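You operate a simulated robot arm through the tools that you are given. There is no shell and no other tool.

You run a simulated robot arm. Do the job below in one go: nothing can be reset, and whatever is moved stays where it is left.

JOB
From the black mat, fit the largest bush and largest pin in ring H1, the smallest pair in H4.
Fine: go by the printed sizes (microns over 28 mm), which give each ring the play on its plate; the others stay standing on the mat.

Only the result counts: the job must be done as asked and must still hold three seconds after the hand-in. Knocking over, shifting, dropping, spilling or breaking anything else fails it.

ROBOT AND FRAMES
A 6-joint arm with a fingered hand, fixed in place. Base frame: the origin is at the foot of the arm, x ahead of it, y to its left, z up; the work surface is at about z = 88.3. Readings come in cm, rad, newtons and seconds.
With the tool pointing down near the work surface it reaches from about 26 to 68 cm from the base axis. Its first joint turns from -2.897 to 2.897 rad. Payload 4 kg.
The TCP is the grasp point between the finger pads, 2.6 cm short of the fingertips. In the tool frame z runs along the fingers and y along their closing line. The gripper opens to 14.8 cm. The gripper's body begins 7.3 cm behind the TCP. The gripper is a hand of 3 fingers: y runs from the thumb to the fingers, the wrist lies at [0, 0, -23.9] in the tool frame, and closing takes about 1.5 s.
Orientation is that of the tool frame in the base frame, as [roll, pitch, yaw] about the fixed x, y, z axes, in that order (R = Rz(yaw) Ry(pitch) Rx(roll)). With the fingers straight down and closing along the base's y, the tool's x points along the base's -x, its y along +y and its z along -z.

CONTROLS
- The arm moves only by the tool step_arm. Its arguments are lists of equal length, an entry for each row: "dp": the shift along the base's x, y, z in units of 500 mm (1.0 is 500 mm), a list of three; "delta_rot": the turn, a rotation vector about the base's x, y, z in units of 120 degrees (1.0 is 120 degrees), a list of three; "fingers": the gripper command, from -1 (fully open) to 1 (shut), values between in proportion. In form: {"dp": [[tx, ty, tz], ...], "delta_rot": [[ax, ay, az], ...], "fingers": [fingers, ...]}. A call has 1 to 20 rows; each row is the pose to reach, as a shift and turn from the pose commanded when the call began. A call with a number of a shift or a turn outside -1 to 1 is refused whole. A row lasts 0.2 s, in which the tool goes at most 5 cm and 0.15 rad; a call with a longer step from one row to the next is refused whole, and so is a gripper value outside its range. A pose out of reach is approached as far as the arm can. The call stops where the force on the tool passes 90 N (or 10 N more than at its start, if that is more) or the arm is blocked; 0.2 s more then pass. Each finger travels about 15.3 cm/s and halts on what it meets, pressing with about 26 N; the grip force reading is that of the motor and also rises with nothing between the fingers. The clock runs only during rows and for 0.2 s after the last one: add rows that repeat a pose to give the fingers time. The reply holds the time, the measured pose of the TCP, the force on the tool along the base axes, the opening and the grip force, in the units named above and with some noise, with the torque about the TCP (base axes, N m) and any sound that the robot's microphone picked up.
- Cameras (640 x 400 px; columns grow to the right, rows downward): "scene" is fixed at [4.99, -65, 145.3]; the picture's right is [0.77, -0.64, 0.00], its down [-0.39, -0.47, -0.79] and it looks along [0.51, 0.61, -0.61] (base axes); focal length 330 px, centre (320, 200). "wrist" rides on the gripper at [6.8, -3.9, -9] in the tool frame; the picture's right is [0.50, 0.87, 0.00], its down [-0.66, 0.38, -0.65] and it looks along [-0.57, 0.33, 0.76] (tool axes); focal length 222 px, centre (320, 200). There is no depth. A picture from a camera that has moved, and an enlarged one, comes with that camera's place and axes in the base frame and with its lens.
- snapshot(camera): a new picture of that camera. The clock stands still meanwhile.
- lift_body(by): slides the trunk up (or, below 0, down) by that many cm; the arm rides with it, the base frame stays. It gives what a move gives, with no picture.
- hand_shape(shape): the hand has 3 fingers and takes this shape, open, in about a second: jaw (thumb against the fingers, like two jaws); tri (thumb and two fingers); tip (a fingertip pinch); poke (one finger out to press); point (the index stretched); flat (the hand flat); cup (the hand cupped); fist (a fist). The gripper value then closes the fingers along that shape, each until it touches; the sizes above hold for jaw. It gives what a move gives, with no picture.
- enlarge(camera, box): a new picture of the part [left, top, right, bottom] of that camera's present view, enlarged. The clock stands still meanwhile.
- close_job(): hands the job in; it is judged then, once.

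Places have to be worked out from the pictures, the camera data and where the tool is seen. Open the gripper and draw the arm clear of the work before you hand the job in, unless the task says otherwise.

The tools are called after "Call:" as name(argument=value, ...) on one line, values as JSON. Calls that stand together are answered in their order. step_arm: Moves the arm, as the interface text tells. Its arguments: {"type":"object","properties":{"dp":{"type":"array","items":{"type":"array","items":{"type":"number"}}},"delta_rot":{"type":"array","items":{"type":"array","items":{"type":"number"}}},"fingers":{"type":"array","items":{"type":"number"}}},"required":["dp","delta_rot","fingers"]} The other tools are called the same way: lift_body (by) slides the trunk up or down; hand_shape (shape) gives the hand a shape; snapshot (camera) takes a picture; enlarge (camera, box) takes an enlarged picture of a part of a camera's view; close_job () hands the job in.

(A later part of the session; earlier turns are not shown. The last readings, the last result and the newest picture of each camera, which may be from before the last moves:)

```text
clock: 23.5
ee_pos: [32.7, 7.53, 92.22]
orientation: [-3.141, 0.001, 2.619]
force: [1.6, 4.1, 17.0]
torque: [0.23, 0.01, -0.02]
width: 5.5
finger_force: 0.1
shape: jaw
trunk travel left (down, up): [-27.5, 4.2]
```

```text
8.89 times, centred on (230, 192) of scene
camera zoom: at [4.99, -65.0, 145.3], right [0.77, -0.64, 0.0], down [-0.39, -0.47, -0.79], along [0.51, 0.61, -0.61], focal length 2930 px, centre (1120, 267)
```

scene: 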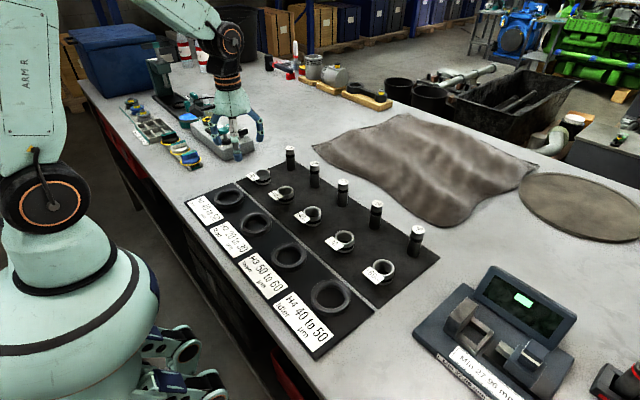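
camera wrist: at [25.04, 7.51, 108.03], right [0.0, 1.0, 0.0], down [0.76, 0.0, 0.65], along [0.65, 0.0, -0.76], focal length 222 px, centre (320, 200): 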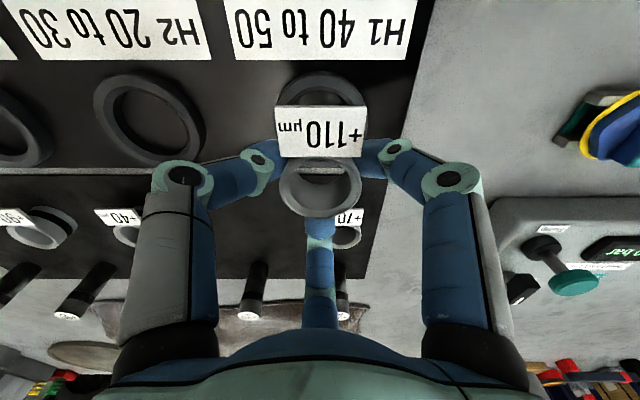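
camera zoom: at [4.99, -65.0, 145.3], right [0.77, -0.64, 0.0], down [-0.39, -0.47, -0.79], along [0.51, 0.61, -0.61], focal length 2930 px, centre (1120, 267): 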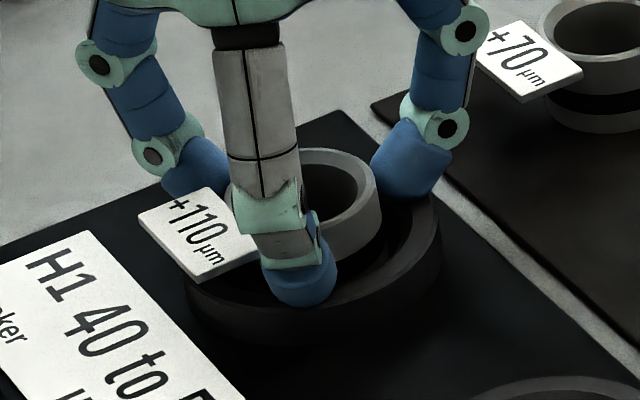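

The tips are opening against the ring's inner chamfer (17 N up), so I ease the opening slightly and lift straight up before opening further.

Call:
step_arm(dp=[[0, 0, 0], [0, 0, 0.004], [0, 0, 0.01], [0, 0, 0.016], [0, 0, 0.024], [0, 0, 0.034], [0, 0, 0.05], [0, 0, 0.05]], delta_rot=[[0, 0, 0], [0, 0, 0], [0, 0, 0], [0, 0, 0], [0, 0, 0], [0, 0, 0], [0, 0, 0], [0, 0, 0]], fingers=[0.28, 0.28, 0.28, 0.25, 0.2, 0.1, 0.0, 0.0])

Call:
enlarge(camera="wrist", box=[200, 80, 440, 240])

Call:
enlarge(camera="scene", box=[205, 170, 255, 215])

```text
clock: 25.3
ee_pos: [32.77, 7.45, 94.85]
orientation: [-3.141, 0.0, 2.619]
force: [0.1, -0.2, 0.1]
torque: [0.01, 0.02, 0.01]
width: 7.33
finger_force: 0.0
shape: jaw
trunk travel left (down, up): [-27.5, 4.2]
```

```text
2.50 times, centred on (320, 160) of wrist
camera zoom: at [24.96, 7.42, 103.91], right [0.0, 1.0, 0.0], down [0.76, 0.0, 0.65], along [0.65, 0.0, -0.76], focal length 555 px, centre (320, 300)
```

zoom: 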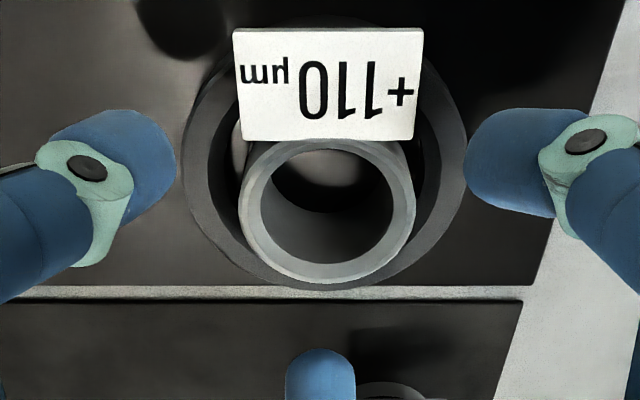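

```text
8.89 times, centred on (230, 192) of scene
camera zoom: at [4.99, -65.0, 145.3], right [0.77, -0.64, 0.0], down [-0.39, -0.47, -0.79], along [0.51, 0.61, -0.61], focal length 2930 px, centre (1120, 267)
```

zoom: 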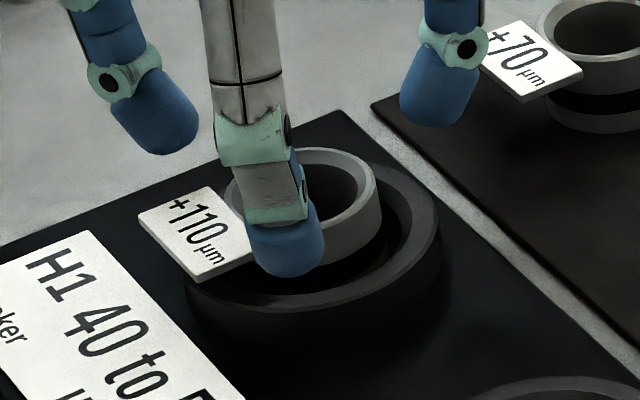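

The bush stays in ring H1. I raise the hand further to check whether it has settled flat and where its axis is.

Call:
step_arm(dp=[[0, 0, 0.06], [0, 0, 0.12], [0, 0, 0.16], [0, 0, 0.16]], delta_rot=[[0, 0, 0], [0, 0, 0], [0, 0, 0], [0, 0, 0]], fingers=[0, 0, 0, 0])

Call:
enlarge(camera="wrist", box=[240, 50, 400, 150])

Call:
enlarge(camera="scene", box=[205, 170, 255, 215])

Call:
snapshot(camera="scene")

```text
clock: 26.3
ee_pos: [32.73, 7.42, 102.6]
orientation: [-3.141, 0.001, 2.618]
force: [0.2, -0.5, -0.1]
torque: [-0.02, -0.01, -0.03]
width: 7.36
finger_force: 0.1
shape: jaw
trunk travel left (down, up): [-27.5, 4.2]
```

```text
4.00 times, centred on (320, 100) of wrist
camera zoom: at [24.94, 7.44, 111.76], right [0.0, 1.0, 0.0], down [0.76, 0.0, 0.65], along [0.65, 0.0, -0.76], focal length 888 px, centre (320, 600)
```

zoom: 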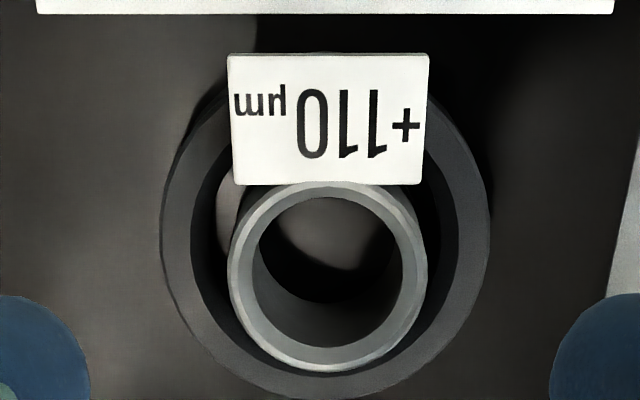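

```text
8.89 times, centred on (230, 192) of scene
camera zoom: at [4.99, -65.0, 145.3], right [0.77, -0.64, 0.0], down [-0.39, -0.47, -0.79], along [0.51, 0.61, -0.61], focal length 2930 px, centre (1120, 267)
```

zoom: 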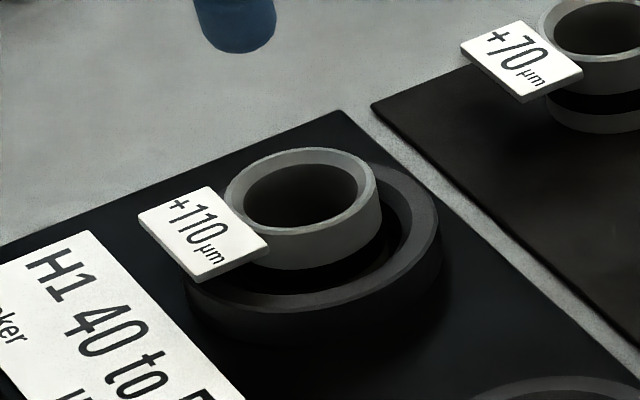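

```text
taken
```

scene: 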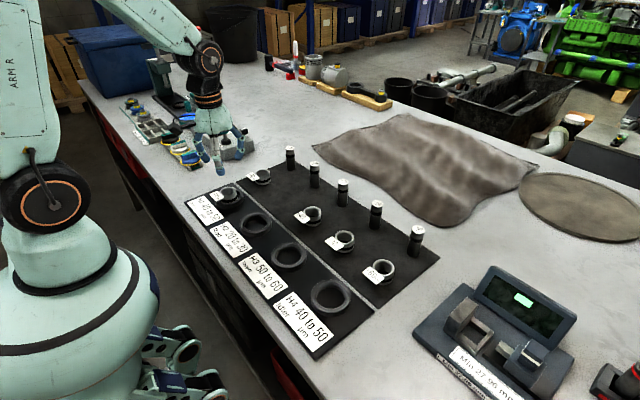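

The bush is flat and centred in ring H1, at about (32.7, 7.6). Next is the largest pin, +70, at roughly (56, -13.6); I move above it.

Call:
step_arm(dp=[[0.03, -0.027, 0.04], [0.09, -0.082, 0.046], [0.15, -0.136, 0.046], [0.21, -0.19, 0.046], [0.27, -0.245, 0.046], [0.33, -0.3, 0.046], [0.39, -0.354, 0.046], [0.44, -0.4, 0.046], [0.464, -0.421, 0.046], [0.464, -0.421, 0.046]], delta_rot=[[0, 0, 0], [0, 0, 0], [0, 0, 0], [0, 0, 0], [0, 0, 0], [0, 0, 0], [0, 0, 0], [0, 0, 0], [0, 0, 0], [0, 0, 0]], fingers=[0, 0, 0, 0, 0, 0, 0, 0, 0, 0])

Call:
snapshot(camera="wrist")

Call:
enlarge(camera="wrist", box=[240, 80, 400, 180])

Call:
enlarge(camera="scene", box=[280, 100, 440, 240])

```text
clock: 28.5
ee_pos: [55.83, -13.58, 105.18]
orientation: [3.141, -0.001, 2.618]
force: [-0.1, -0.7, 0.3]
torque: [0.0, -0.01, -0.02]
width: 7.37
finger_force: 0.0
shape: jaw
trunk travel left (down, up): [-27.5, 4.2]
```

```text
taken
camera wrist: at [48.18, -13.58, 114.29], right [0.0, 1.0, 0.0], down [0.76, 0.0, 0.65], along [0.65, 0.0, -0.76], focal length 222 px, centre (320, 200)
```

wrist: 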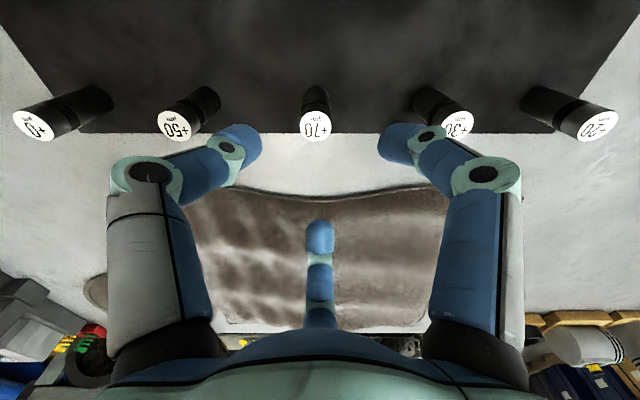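

```text
4.00 times, centred on (320, 130) of wrist
camera zoom: at [48.18, -13.58, 114.29], right [0.0, 1.0, 0.0], down [0.76, 0.0, 0.65], along [0.65, 0.0, -0.76], focal length 888 px, centre (320, 480)
```

zoom: 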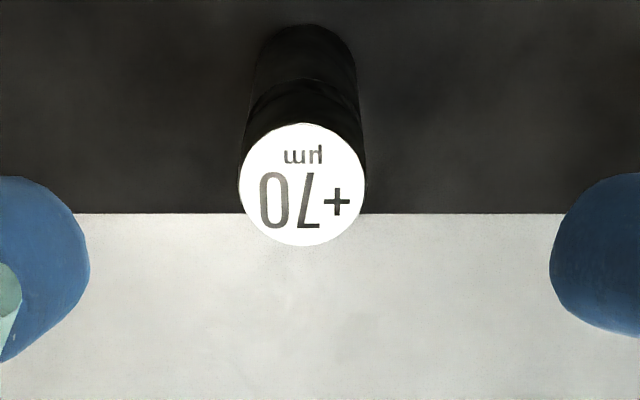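

```text
2.86 times, centred on (360, 170) of scene
camera zoom: at [4.99, -65.0, 145.3], right [0.77, -0.64, 0.0], down [-0.39, -0.47, -0.79], along [0.51, 0.61, -0.61], focal length 942 px, centre (206, 286)
```

zoom: 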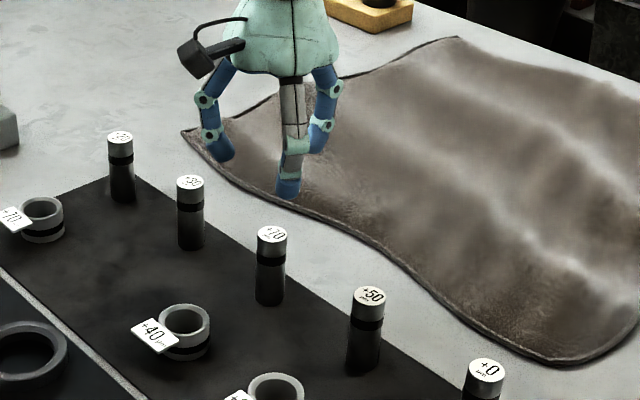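

Pin +70's axis is at about (55.75, -13.94), top at z ≈ 96. I shift by (-0.27, -0.36) cm and descend so the tips sit about 4 cm above its foot.

Call:
step_arm(dp=[[-0.0054, -0.0072, 0], [-0.0054, -0.0072, -0.06], [-0.0054, -0.0072, -0.12], [-0.0054, -0.0072, -0.17], [-0.0054, -0.0072, -0.204], [-0.0054, -0.0072, -0.204]], delta_rot=[[0, 0, 0], [0, 0, 0], [0, 0, 0], [0, 0, 0], [0, 0, 0], [0, 0, 0]], fingers=[0, 0, 0, 0, 0, 0])

Call:
enlarge(camera="wrist", box=[200, 100, 440, 260])

Call:
enlarge(camera="scene", box=[290, 130, 400, 230])

```text
clock: 29.9
ee_pos: [55.73, -13.88, 94.9]
orientation: [-3.14, 0.001, 2.617]
force: [-0.1, 0.3, 0.9]
torque: [0.02, 0.0, 0.02]
width: 7.36
finger_force: 0.0
shape: jaw
trunk travel left (down, up): [-27.5, 4.2]
```

```text
2.50 times, centred on (320, 180) of wrist
camera zoom: at [48.06, -13.81, 103.9], right [0.0, 1.0, 0.0], down [0.76, 0.0, 0.65], along [0.65, 0.0, -0.76], focal length 555 px, centre (320, 250)
```

zoom: 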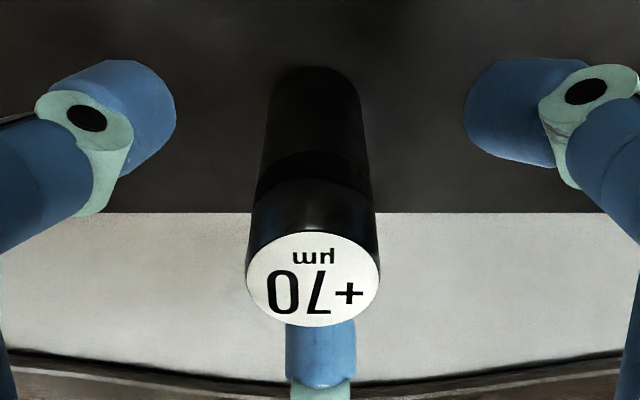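

```text
4.00 times, centred on (345, 180) of scene
camera zoom: at [4.99, -65.0, 145.3], right [0.77, -0.64, 0.0], down [-0.39, -0.47, -0.79], along [0.51, 0.61, -0.61], focal length 1319 px, centre (220, 280)
```

zoom: 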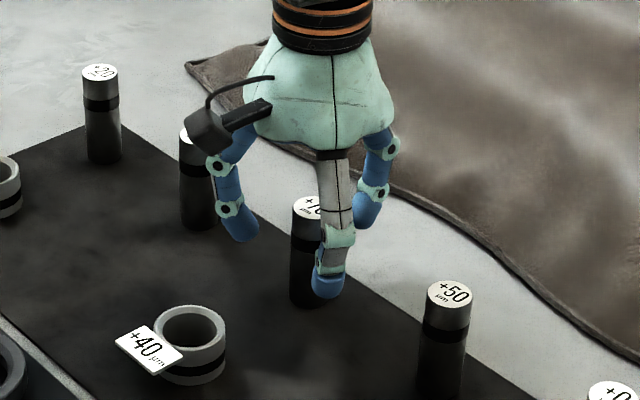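

The fingers straddle the pin almost centred. I nudge -0.12 cm in y and close gently.

Call:
step_arm(dp=[[-0.002, -0.0024, 0], [-0.002, -0.0024, 0], [-0.002, -0.0024, 0], [-0.002, -0.0024, 0], [-0.002, -0.0024, 0], [-0.002, -0.0024, 0], [-0.002, -0.0024, 0], [-0.002, -0.0024, 0], [-0.002, -0.0024, 0], [-0.002, -0.0024, 0], [-0.002, -0.0024, 0], [-0.002, -0.0024, 0]], delta_rot=[[0, 0, 0], [0, 0, 0], [0, 0, 0], [0, 0, 0], [0, 0, 0], [0, 0, 0], [0, 0, 0], [0, 0, 0], [0, 0, 0], [0, 0, 0], [0, 0, 0], [0, 0, 0]], fingers=[0.15, 0.3, 0.42, 0.5, 0.56, 0.62, 0.68, 0.74, 0.8, 0.85, 0.9, 0.9])

Call:
enlarge(camera="wrist", box=[200, 100, 440, 260])

Call:
enlarge(camera="scene", box=[290, 130, 400, 230])

```text
clock: 32.5
ee_pos: [55.73, -13.92, 94.84]
orientation: [3.141, -0.001, 2.619]
force: [-0.3, 0.7, 0.0]
torque: [-0.02, 0.02, 0.0]
width: 2.2
finger_force: 26.2
shape: jaw
trunk travel left (down, up): [-27.5, 4.2]
```

```text
2.50 times, centred on (320, 180) of wrist
camera zoom: at [47.94, -13.9, 103.98], right [0.0, 1.0, 0.0], down [0.76, 0.0, 0.65], along [0.65, 0.0, -0.76], focal length 555 px, centre (320, 250)
```

zoom: 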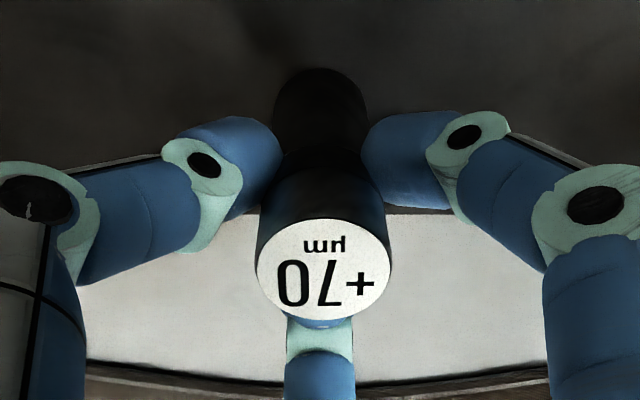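

```text
4.00 times, centred on (345, 180) of scene
camera zoom: at [4.99, -65.0, 145.3], right [0.77, -0.64, 0.0], down [-0.39, -0.47, -0.79], along [0.51, 0.61, -0.61], focal length 1319 px, centre (220, 280)
```

zoom: 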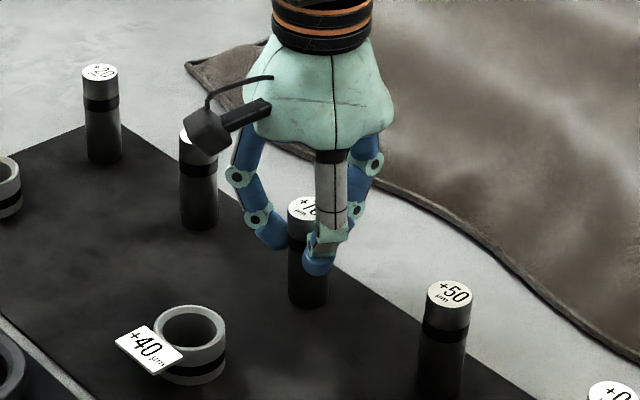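

The pin is gripped upright at 26 N. I lift it 9 cm straight up.

Call:
step_arm(dp=[[0, 0, 0.006], [0, 0, 0.02], [0, 0, 0.05], [0, 0, 0.09], [0, 0, 0.13], [0, 0, 0.165], [0, 0, 0.18], [0, 0, 0.18]], delta_rot=[[0, 0, 0], [0, 0, 0], [0, 0, 0], [0, 0, 0], [0, 0, 0], [0, 0, 0], [0, 0, 0], [0, 0, 0]], fingers=[0.9, 0.9, 0.9, 0.9, 0.9, 0.9, 0.9, 0.9])

Call:
enlarge(camera="wrist", box=[200, 100, 440, 260])

Call:
enlarge(camera="scene", box=[290, 80, 400, 180])

```text
clock: 34.3
ee_pos: [55.64, -14.21, 104.04]
orientation: [3.141, -0.001, 2.617]
force: [-0.5, 0.9, -2.2]
torque: [0.0, 0.01, 0.02]
width: 2.18
finger_force: 25.9
shape: jaw
trunk travel left (down, up): [-27.5, 4.2]
```

```text
2.50 times, centred on (320, 180) of wrist
camera zoom: at [47.76, -14.1, 113.06], right [0.0, 1.0, 0.0], down [0.76, 0.0, 0.65], along [0.65, 0.0, -0.76], focal length 555 px, centre (320, 250)
```

zoom: 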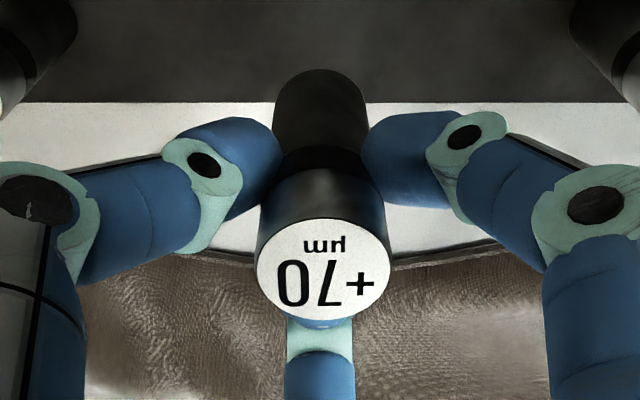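

```text
4.00 times, centred on (345, 130) of scene
camera zoom: at [4.99, -65.0, 145.3], right [0.77, -0.64, 0.0], down [-0.39, -0.47, -0.79], along [0.51, 0.61, -0.61], focal length 1319 px, centre (220, 480)
```

zoom: 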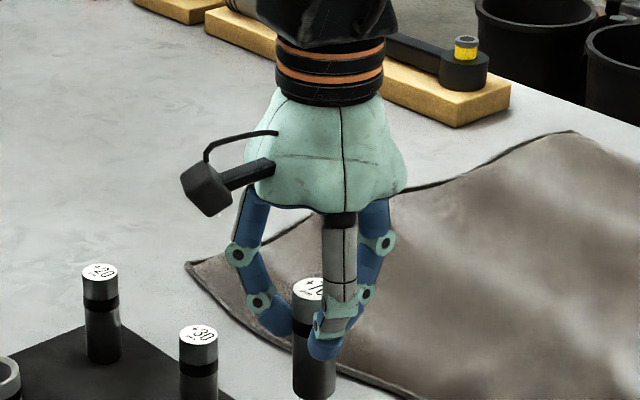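

The pin hangs upright on the tool axis, its foot about 9 cm above the mat. I carry it over the bush in H1.

Call:
step_arm(dp=[[-0.02, 0.019, 0], [-0.07, 0.066, 0], [-0.13, 0.123, 0], [-0.19, 0.18, 0], [-0.25, 0.237, 0], [-0.31, 0.294, 0], [-0.37, 0.35, 0], [-0.42, 0.398, 0], [-0.45, 0.426, 0], [-0.4576, 0.4334, 0], [-0.4576, 0.4334, 0], [-0.4576, 0.4334, 0]], delta_rot=[[0, 0, 0], [0, 0, 0], [0, 0, 0], [0, 0, 0], [0, 0, 0], [0, 0, 0], [0, 0, 0], [0, 0, 0], [0, 0, 0], [0, 0, 0], [0, 0, 0], [0, 0, 0]], fingers=[0.9, 0.9, 0.9, 0.9, 0.9, 0.9, 0.9, 0.9, 0.9, 0.9, 0.9, 0.9])

Call:
enlarge(camera="wrist", box=[200, 40, 440, 240])

Call:
enlarge(camera="scene", box=[180, 110, 280, 220])

```text
clock: 36.9
ee_pos: [32.7, 7.72, 104.02]
orientation: [3.141, 0.001, 2.619]
force: [-0.1, 0.1, -1.9]
torque: [-0.01, -0.02, -0.05]
width: 2.22
finger_force: 25.9
shape: jaw
trunk travel left (down, up): [-27.5, 4.2]
```

```text
2.00 times, centred on (320, 140) of wrist
camera zoom: at [24.97, 7.72, 113.1], right [0.0, 1.0, 0.0], down [0.76, 0.0, 0.65], along [0.65, 0.0, -0.76], focal length 444 px, centre (320, 320)
```

zoom: 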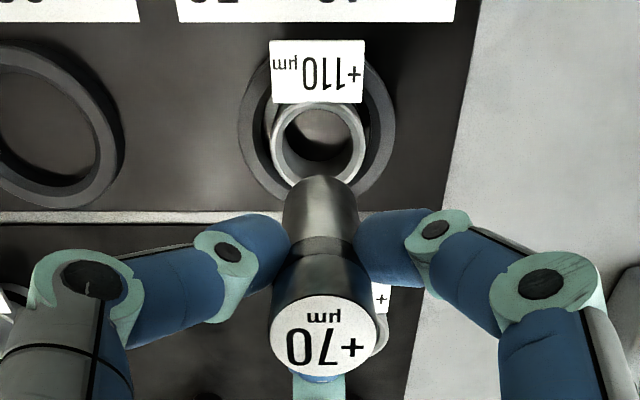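

```text
3.64 times, centred on (230, 165) of scene
camera zoom: at [4.99, -65.0, 145.3], right [0.77, -0.64, 0.0], down [-0.39, -0.47, -0.79], along [0.51, 0.61, -0.61], focal length 1199 px, centre (647, 327)
```

zoom: 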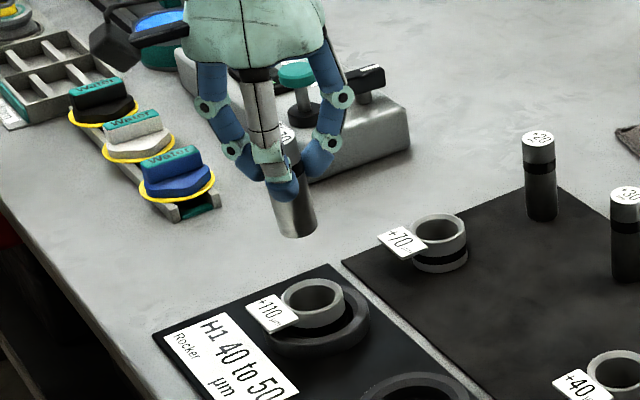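

In view, the bush axis is about 0.1 cm from the tool axis. I correct (-0.08, -0.1) cm and lower until the pin's foot is just above the bush.

Call:
step_arm(dp=[[-0.0016, -0.002, -0.03], [-0.0016, -0.002, -0.06], [-0.0016, -0.002, -0.09], [-0.0016, -0.002, -0.108], [-0.0016, -0.002, -0.114], [-0.0016, -0.002, -0.114]], delta_rot=[[0, 0, 0], [0, 0, 0], [0, 0, 0], [0, 0, 0], [0, 0, 0], [0, 0, 0]], fingers=[0.9, 0.9, 0.9, 0.9, 0.9, 0.9])

Call:
enlarge(camera="wrist", box=[240, 80, 400, 200])

Call:
enlarge(camera="scene", box=[200, 140, 270, 215])

```text
clock: 38.3
ee_pos: [32.53, 7.51, 98.28]
orientation: [-3.142, -0.001, 2.617]
force: [0.5, 0.0, -3.6]
torque: [0.0, -0.02, -0.02]
width: 2.2
finger_force: 25.8
shape: jaw
trunk travel left (down, up): [-27.5, 4.2]
```

```text
3.33 times, centred on (320, 140) of wrist
camera zoom: at [24.78, 7.52, 107.38], right [0.0, 1.0, 0.0], down [0.76, 0.0, 0.65], along [0.65, 0.0, -0.76], focal length 740 px, centre (320, 400)
```

zoom: 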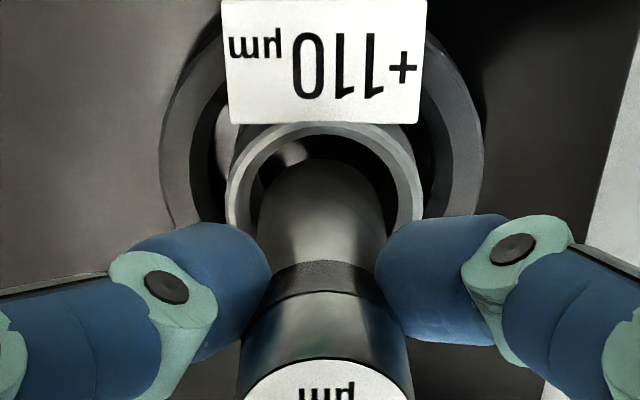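

```text
5.33 times, centred on (235, 178) of scene
camera zoom: at [4.99, -65.0, 145.3], right [0.77, -0.64, 0.0], down [-0.39, -0.47, -0.79], along [0.51, 0.61, -0.61], focal length 1758 px, centre (773, 320)
```

zoom: 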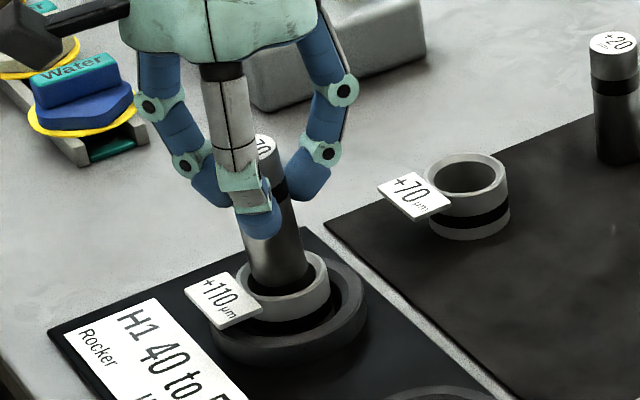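

The pin's foot is just above the bush. I zoom in to judge centring in x before entering the bore.

Call:
enlarge(camera="wrist", box=[280, 105, 360, 155])

Call:
enlarge(camera="scene", box=[220, 175, 255, 205])

```text
8.00 times, centred on (320, 130) of wrist
camera zoom: at [24.78, 7.52, 107.38], right [0.0, 1.0, 0.0], down [0.76, 0.0, 0.65], along [0.65, 0.0, -0.76], focal length 1777 px, centre (320, 760)
```

zoom: 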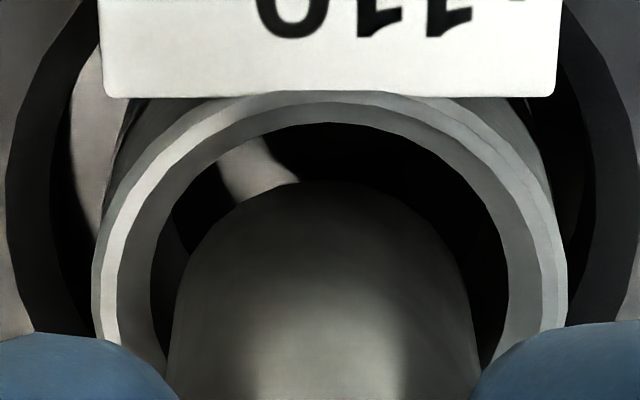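

```text
13.33 times, centred on (238, 190) of scene
camera zoom: at [4.99, -65.0, 145.3], right [0.77, -0.64, 0.0], down [-0.39, -0.47, -0.79], along [0.51, 0.61, -0.61], focal length 4395 px, centre (1420, 333)
```

zoom: 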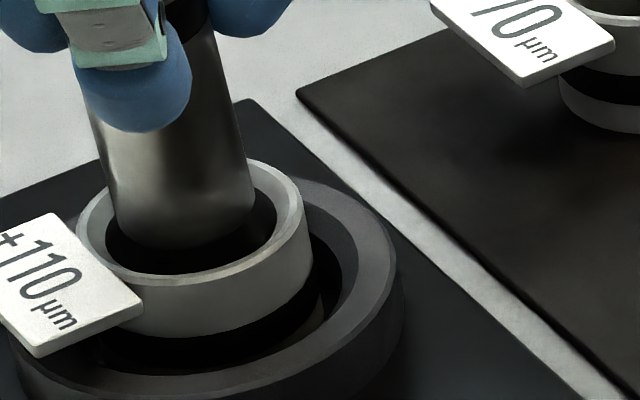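

The bore is about 3.5 cm wide against the pin's 2.8, and the pin is within 0.1–0.15 cm of its axis. I shift +0.1 cm in x and lower the pin into the bush in steps.

Call:
step_arm(dp=[[0.002, 0, 0], [0.002, 0, -0.008], [0.002, 0, -0.016], [0.002, 0, -0.024], [0.002, 0, -0.03], [0.002, 0, -0.03]], delta_rot=[[0, 0, 0], [0, 0, 0], [0, 0, 0], [0, 0, 0], [0, 0, 0], [0, 0, 0]], fingers=[0.9, 0.9, 0.9, 0.9, 0.9, 0.9])

Call:
enlarge(camera="wrist", box=[260, 90, 380, 170])

Call:
enlarge(camera="scene", box=[220, 175, 255, 205])

```text
clock: 39.7
ee_pos: [32.78, 7.41, 96.71]
orientation: [-3.141, -0.001, 2.618]
force: [0.1, -0.1, -1.9]
torque: [0.01, 0.02, -0.02]
width: 2.2
finger_force: 25.7
shape: jaw
trunk travel left (down, up): [-27.5, 4.2]
```

```text
5.00 times, centred on (320, 130) of wrist
camera zoom: at [24.97, 7.55, 105.8], right [0.0, 1.0, 0.0], down [0.76, 0.0, 0.65], along [0.65, 0.0, -0.76], focal length 1111 px, centre (320, 550)
```

zoom: 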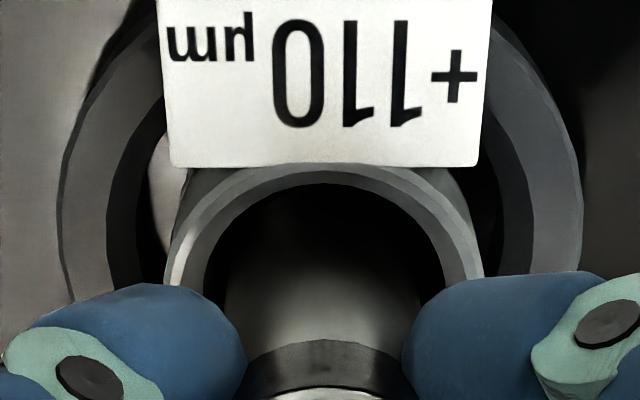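

```text
13.33 times, centred on (238, 190) of scene
camera zoom: at [4.99, -65.0, 145.3], right [0.77, -0.64, 0.0], down [-0.39, -0.47, -0.79], along [0.51, 0.61, -0.61], focal length 4395 px, centre (1420, 333)
```

zoom: 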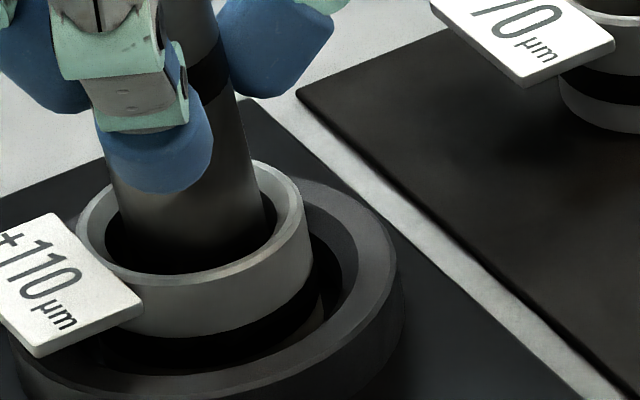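

The pin is entering cleanly with no contact force. I lower it a further 1.5 cm.

Call:
step_arm(dp=[[0, 0, -0.008], [0, 0, -0.016], [0, 0, -0.023], [0, 0, -0.028], [0, 0, -0.03], [0, 0, -0.03]], delta_rot=[[0, 0, 0], [0, 0, 0], [0, 0, 0], [0, 0, 0], [0, 0, 0], [0, 0, 0]], fingers=[0.9, 0.9, 0.9, 0.9, 0.9, 0.9])

Call:
enlarge(camera="wrist", box=[220, 80, 420, 230])

Call:
enlarge(camera="scene", box=[210, 165, 260, 210])

```text
clock: 41.1
ee_pos: [32.72, 7.54, 95.32]
orientation: [3.141, 0.001, 2.618]
force: [-0.3, -0.9, -1.3]
torque: [-0.01, -0.01, -0.01]
width: 2.19
finger_force: 25.9
shape: jaw
trunk travel left (down, up): [-27.5, 4.2]
```

```text
2.67 times, centred on (320, 155) of wrist
camera zoom: at [24.97, 7.53, 104.32], right [0.0, 1.0, 0.0], down [0.76, 0.0, 0.65], along [0.65, 0.0, -0.76], focal length 592 px, centre (320, 320)
```

zoom: 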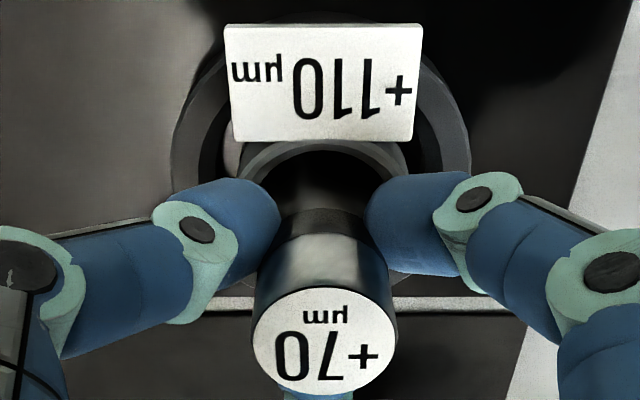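

```text
8.89 times, centred on (235, 188) of scene
camera zoom: at [4.99, -65.0, 145.3], right [0.77, -0.64, 0.0], down [-0.39, -0.47, -0.79], along [0.51, 0.61, -0.61], focal length 2930 px, centre (1076, 311)
```

zoom: 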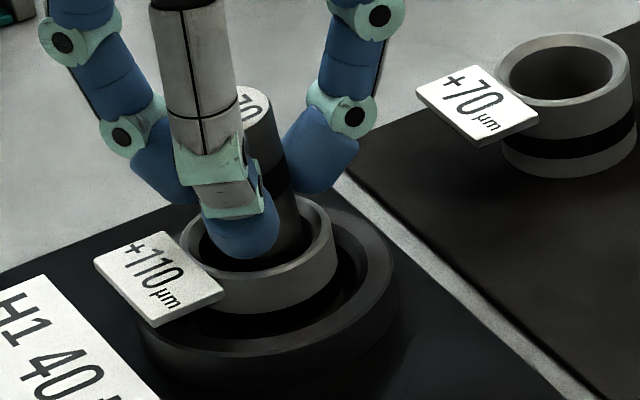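

No resistance so far, with the foot about 0.3 cm above the floor. I ease down until light contact.

Call:
step_arm(dp=[[0, 0, -0.002], [0, 0, -0.004], [0, 0, -0.004]], delta_rot=[[0, 0, 0], [0, 0, 0], [0, 0, 0]], fingers=[0.9, 0.9, 0.9])

```text
clock: 41.9
ee_pos: [32.66, 7.54, 95.14]
orientation: [3.139, 0.001, 2.619]
force: [-0.4, -0.3, 17.1]
torque: [0.0, -0.01, 0.0]
width: 2.26
finger_force: 25.6
shape: jaw
trunk travel left (down, up): [-27.5, 4.2]
```

The pin's foot has met the floor (17 N). I relieve slightly, open, and lift clear.

Call:
step_arm(dp=[[0, 0, 0.002], [0, 0, 0.002], [0, 0, 0.002], [0, 0, 0.002], [0, 0, 0.002], [0, 0, 0.002], [0, 0, 0.002], [0, 0, 0.002], [0, 0, 0.03], [0, 0, 0.08], [0, 0, 0.14], [0, 0, 0.2], [0, 0, 0.2]], delta_rot=[[0, 0, 0], [0, 0, 0], [0, 0, 0], [0, 0, 0], [0, 0, 0], [0, 0, 0], [0, 0, 0], [0, 0, 0], [0, 0, 0], [0, 0, 0], [0, 0, 0], [0, 0, 0], [0, 0, 0]], fingers=[0.9, 0.75, 0.6, 0.45, 0.3, 0.15, 0.0, 0.0, 0.0, 0.0, 0.0, 0.0, 0.0])

Call:
enlarge(camera="wrist", box=[220, 40, 420, 190])

Call:
enlarge(camera="scene", box=[200, 155, 270, 215])

Call:
snapshot(camera="scene")

```text
clock: 44.7
ee_pos: [32.85, 7.41, 105.1]
orientation: [-3.14, 0.0, 2.619]
force: [0.2, -0.1, 0.2]
torque: [-0.01, 0.04, 0.02]
width: 7.36
finger_force: 0.1
shape: jaw
trunk travel left (down, up): [-27.5, 4.2]
```

```text
2.67 times, centred on (320, 115) of wrist
camera zoom: at [25.02, 7.43, 114.21], right [0.0, 1.0, 0.0], down [0.76, 0.0, 0.65], along [0.65, 0.0, -0.76], focal length 592 px, centre (320, 427)
```

zoom: 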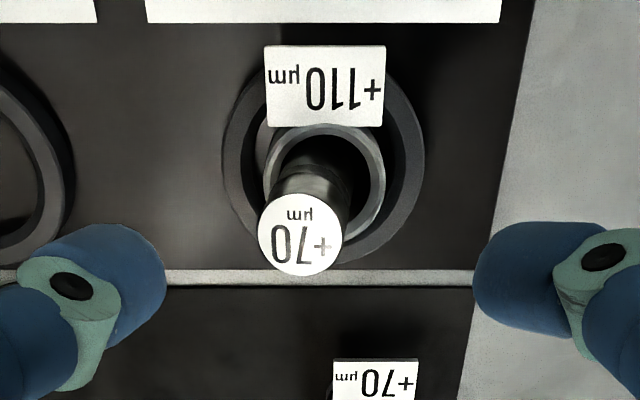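

```text
6.67 times, centred on (235, 185) of scene
camera zoom: at [4.99, -65.0, 145.3], right [0.77, -0.64, 0.0], down [-0.39, -0.47, -0.79], along [0.51, 0.61, -0.61], focal length 2198 px, centre (887, 300)
```

zoom: 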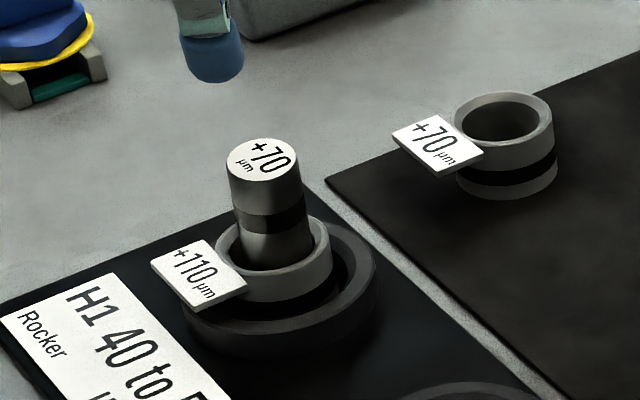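

```text
taken
```

scene: 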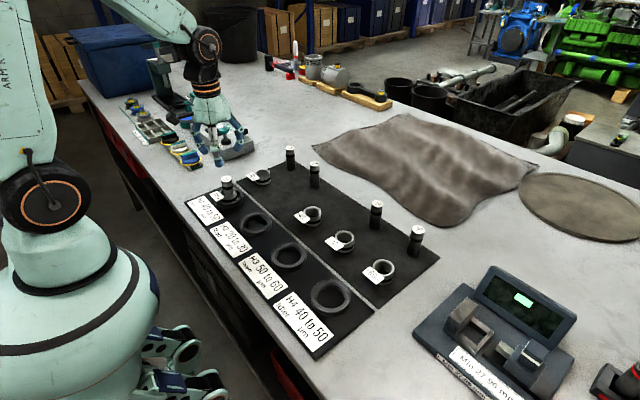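

The pin stands in the bush in H1, but it seems to lean a few degrees towards -y. I zoom in on it.

Call:
enlarge(camera="wrist", box=[280, 60, 360, 150])

Call:
enlarge(camera="scene", box=[215, 168, 250, 208])

```text
4.44 times, centred on (320, 105) of wrist
camera zoom: at [25.02, 7.43, 114.21], right [0.0, 1.0, 0.0], down [0.76, 0.0, 0.65], along [0.65, 0.0, -0.76], focal length 987 px, centre (320, 622)
```

zoom: 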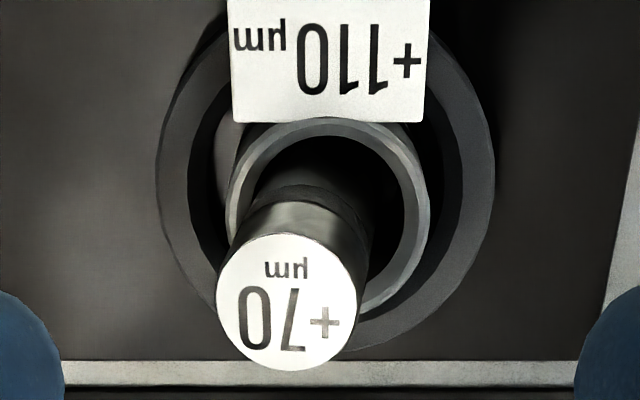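

```text
10.00 times, centred on (232, 188) of scene
camera zoom: at [4.99, -65.0, 145.3], right [0.77, -0.64, 0.0], down [-0.39, -0.47, -0.79], along [0.51, 0.61, -0.61], focal length 3296 px, centre (1195, 320)
```

zoom: 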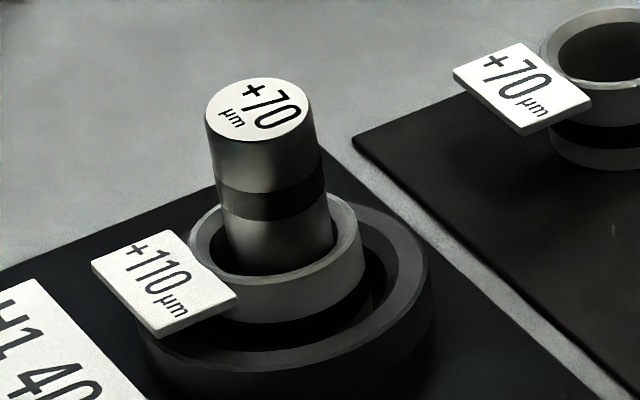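

The lean is real, about 6°. I zoom further on the bush rim and the pin base to find out why it isn't standing upright.

Call:
enlarge(camera="scene", box=[222, 182, 246, 206])

Call:
enlarge(camera="scene", box=[246, 164, 274, 192])

Call:
enlarge(camera="wrist", box=[296, 75, 356, 135])

```text
16.00 times, centred on (234, 194) of scene
camera zoom: at [4.99, -65.0, 145.3], right [0.77, -0.64, 0.0], down [-0.39, -0.47, -0.79], along [0.51, 0.61, -0.61], focal length 5274 px, centre (1696, 296)
```

zoom: 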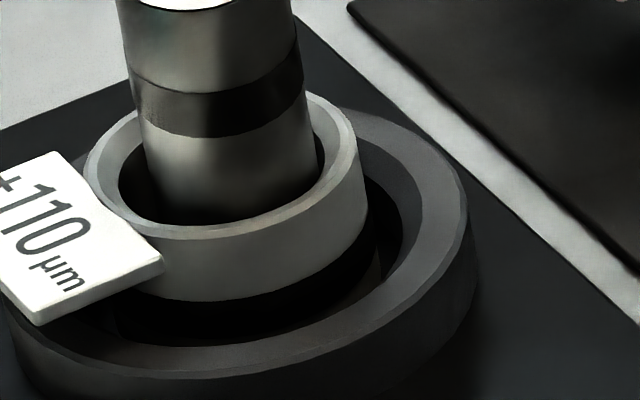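

```text
14.29 times, centred on (260, 178) of scene
camera zoom: at [4.99, -65.0, 145.3], right [0.77, -0.64, 0.0], down [-0.39, -0.47, -0.79], along [0.51, 0.61, -0.61], focal length 4709 px, centre (1177, 514)
```

zoom: 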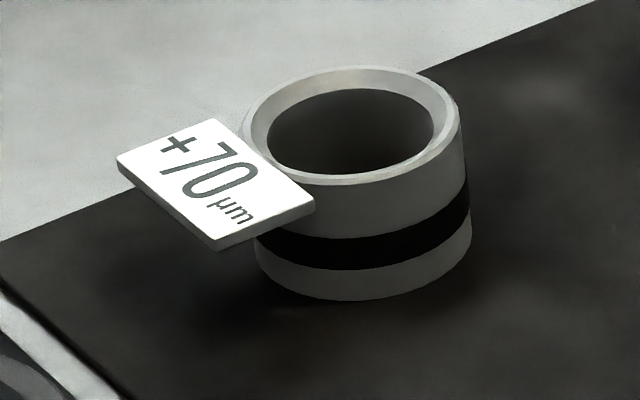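

```text
6.67 times, centred on (326, 105) of wrist
camera zoom: at [25.02, 7.43, 114.21], right [0.0, 1.0, 0.0], down [0.76, 0.0, 0.65], along [0.65, 0.0, -0.76], focal length 1481 px, centre (280, 833)
```

zoom: 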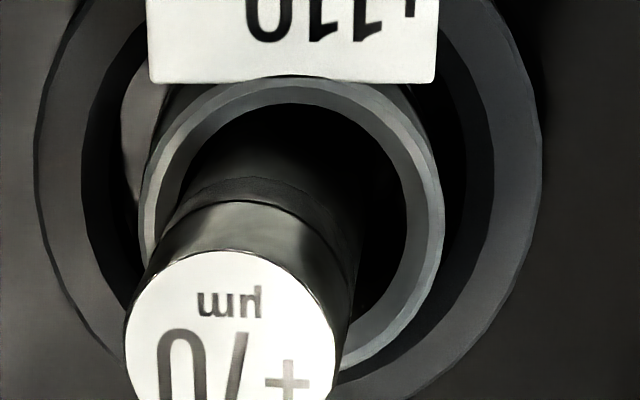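

I let a second pass on the clock without moving, to see whether the pin is still settling.

Call:
step_arm(dp=[[0, 0, 0], [0, 0, 0], [0, 0, 0], [0, 0, 0], [0, 0, 0]], delta_rot=[[0, 0, 0], [0, 0, 0], [0, 0, 0], [0, 0, 0], [0, 0, 0]], fingers=[0, 0, 0, 0, 0])

Call:
enlarge(camera="wrist", box=[280, 60, 360, 150])

```text
clock: 45.9
ee_pos: [32.72, 7.26, 105.1]
orientation: [-3.142, 0.0, 2.619]
force: [0.7, -0.3, 0.3]
torque: [-0.01, -0.03, -0.02]
width: 7.32
finger_force: 0.0
shape: jaw
trunk travel left (down, up): [-27.5, 4.2]
```

```text
4.44 times, centred on (320, 105) of wrist
camera zoom: at [25.01, 7.43, 114.18], right [0.0, 1.0, 0.0], down [0.76, 0.0, 0.65], along [0.65, 0.0, -0.76], focal length 987 px, centre (320, 622)
```

zoom: 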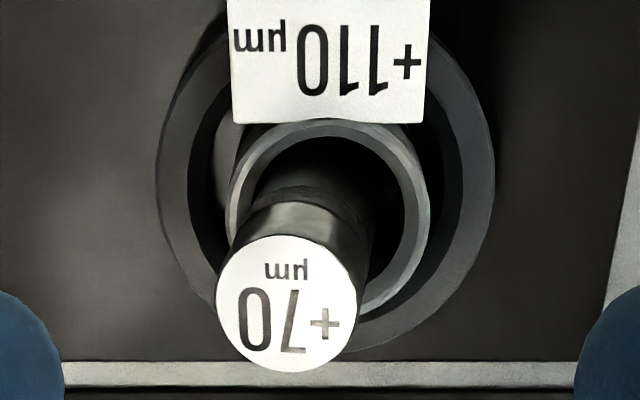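

The pin is static at that lean, so it may be wedged or standing on something. I measure a standing pin and bush on the mat for comparison of heights.

Call:
enlarge(camera="scene", box=[295, 155, 335, 195])

Call:
enlarge(camera="scene", box=[290, 195, 330, 235])

Call:
enlarge(camera="scene", box=[210, 170, 250, 210])

```text
10.00 times, centred on (315, 175) of scene
camera zoom: at [4.99, -65.0, 145.3], right [0.77, -0.64, 0.0], down [-0.39, -0.47, -0.79], along [0.51, 0.61, -0.61], focal length 3296 px, centre (370, 450)
```

zoom: 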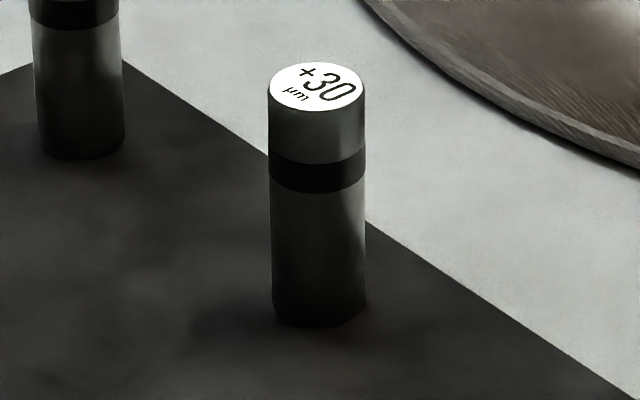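

```text
10.00 times, centred on (310, 215) of scene
camera zoom: at [4.99, -65.0, 145.3], right [0.77, -0.64, 0.0], down [-0.39, -0.47, -0.79], along [0.51, 0.61, -0.61], focal length 3296 px, centre (420, 50)
```

zoom: 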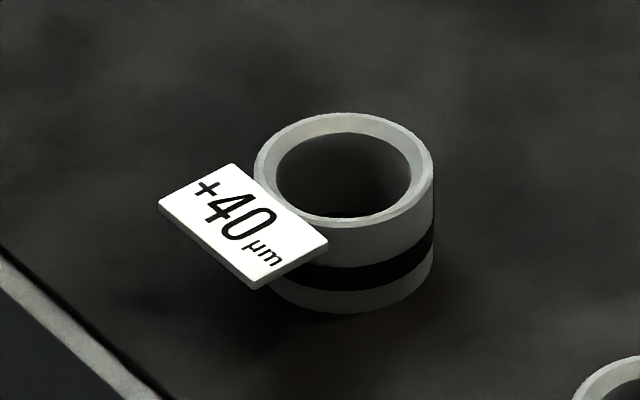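

```text
10.00 times, centred on (230, 190) of scene
camera zoom: at [4.99, -65.0, 145.3], right [0.77, -0.64, 0.0], down [-0.39, -0.47, -0.79], along [0.51, 0.61, -0.61], focal length 3296 px, centre (1220, 300)
```

zoom: 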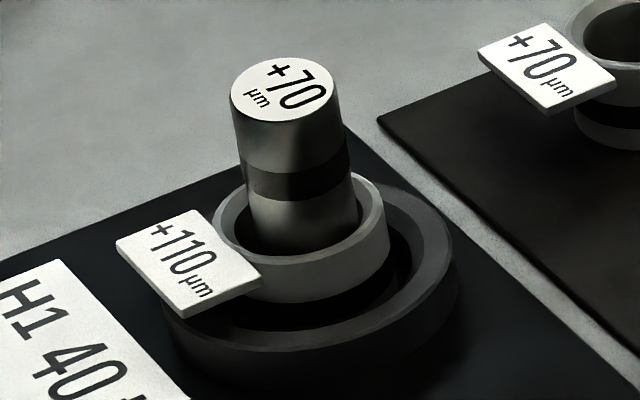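

The heights agree with both parts resting on the ring's floor (about z = 88.95), yet the pin leans on the bore's -y side. I'll regrip it with the hand centred on the bush to straighten it.

Call:
step_arm(dp=[[-0.002, 0.0014, -0.05], [-0.002, 0.0014, -0.1], [-0.002, 0.0014, -0.15], [-0.002, 0.0014, -0.18], [-0.002, 0.0014, -0.19], [-0.002, 0.0014, -0.19]], delta_rot=[[0, 0, 0], [0, 0, 0], [0, 0, 0], [0, 0, 0], [0, 0, 0], [0, 0, 0]], fingers=[0, 0, 0, 0, 0, 0])

Call:
enlarge(camera="wrist", box=[220, 80, 420, 230])

Call:
enlarge(camera="scene", box=[205, 160, 260, 210])

```text
clock: 47.3
ee_pos: [32.76, 7.46, 95.45]
orientation: [-3.14, -0.002, 2.617]
force: [-0.5, -0.6, 0.1]
torque: [0.02, -0.02, -0.04]
width: 7.35
finger_force: 0.1
shape: jaw
trunk travel left (down, up): [-27.5, 4.2]
```

```text
2.67 times, centred on (320, 155) of wrist
camera zoom: at [24.92, 7.48, 104.59], right [0.0, 1.0, 0.0], down [0.76, 0.0, 0.65], along [0.65, 0.0, -0.76], focal length 592 px, centre (320, 320)
```

zoom: 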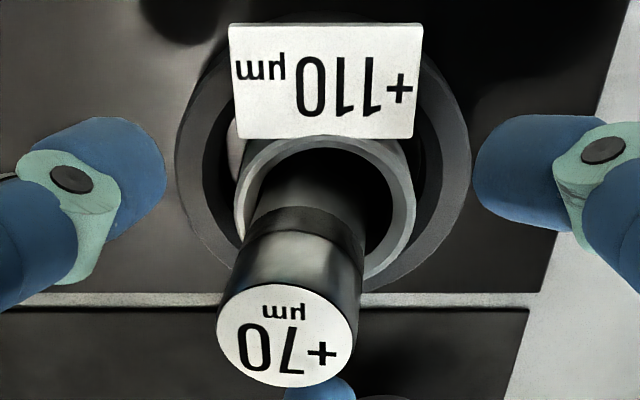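

```text
8.00 times, centred on (232, 185) of scene
camera zoom: at [4.99, -65.0, 145.3], right [0.77, -0.64, 0.0], down [-0.39, -0.47, -0.79], along [0.51, 0.61, -0.61], focal length 2637 px, centre (1020, 320)
```

zoom: 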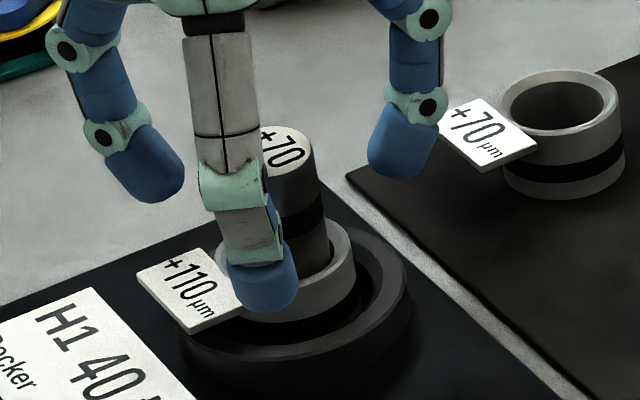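

The lean is clear here. I close the fingers around the pin to bring it back onto the axis.

Call:
step_arm(dp=[[0, 0, 0], [0, 0, 0], [0, 0, 0], [0, 0, 0], [0, 0, 0], [0, 0, 0], [0, 0, 0], [0, 0, 0], [0, 0, 0], [0, 0, 0], [0, 0, 0]], delta_rot=[[0, 0, 0], [0, 0, 0], [0, 0, 0], [0, 0, 0], [0, 0, 0], [0, 0, 0], [0, 0, 0], [0, 0, 0], [0, 0, 0], [0, 0, 0], [0, 0, 0]], fingers=[0.15, 0.3, 0.4, 0.48, 0.55, 0.62, 0.68, 0.74, 0.8, 0.85, 0.85])

Call:
enlarge(camera="wrist", box=[220, 80, 420, 230])

Call:
enlarge(camera="scene", box=[205, 160, 260, 210])

```text
clock: 49.7
ee_pos: [32.65, 7.42, 95.54]
orientation: [-3.141, -0.001, 2.618]
force: [0.1, 0.4, 0.3]
torque: [0.0, -0.02, 0.02]
width: 2.27
finger_force: 25.9
shape: jaw
trunk travel left (down, up): [-27.5, 4.2]
```

```text
2.67 times, centred on (320, 155) of wrist
camera zoom: at [24.92, 7.48, 104.6], right [0.0, 1.0, 0.0], down [0.76, 0.0, 0.65], along [0.65, 0.0, -0.76], focal length 592 px, centre (320, 320)
```

zoom: 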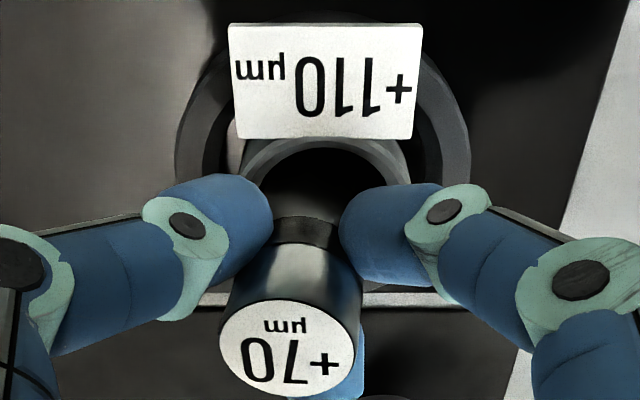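

```text
8.00 times, centred on (232, 185) of scene
camera zoom: at [4.99, -65.0, 145.3], right [0.77, -0.64, 0.0], down [-0.39, -0.47, -0.79], along [0.51, 0.61, -0.61], focal length 2637 px, centre (1020, 320)
```

zoom: 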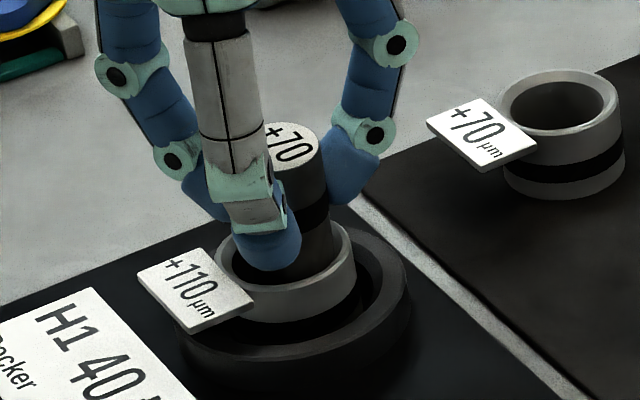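

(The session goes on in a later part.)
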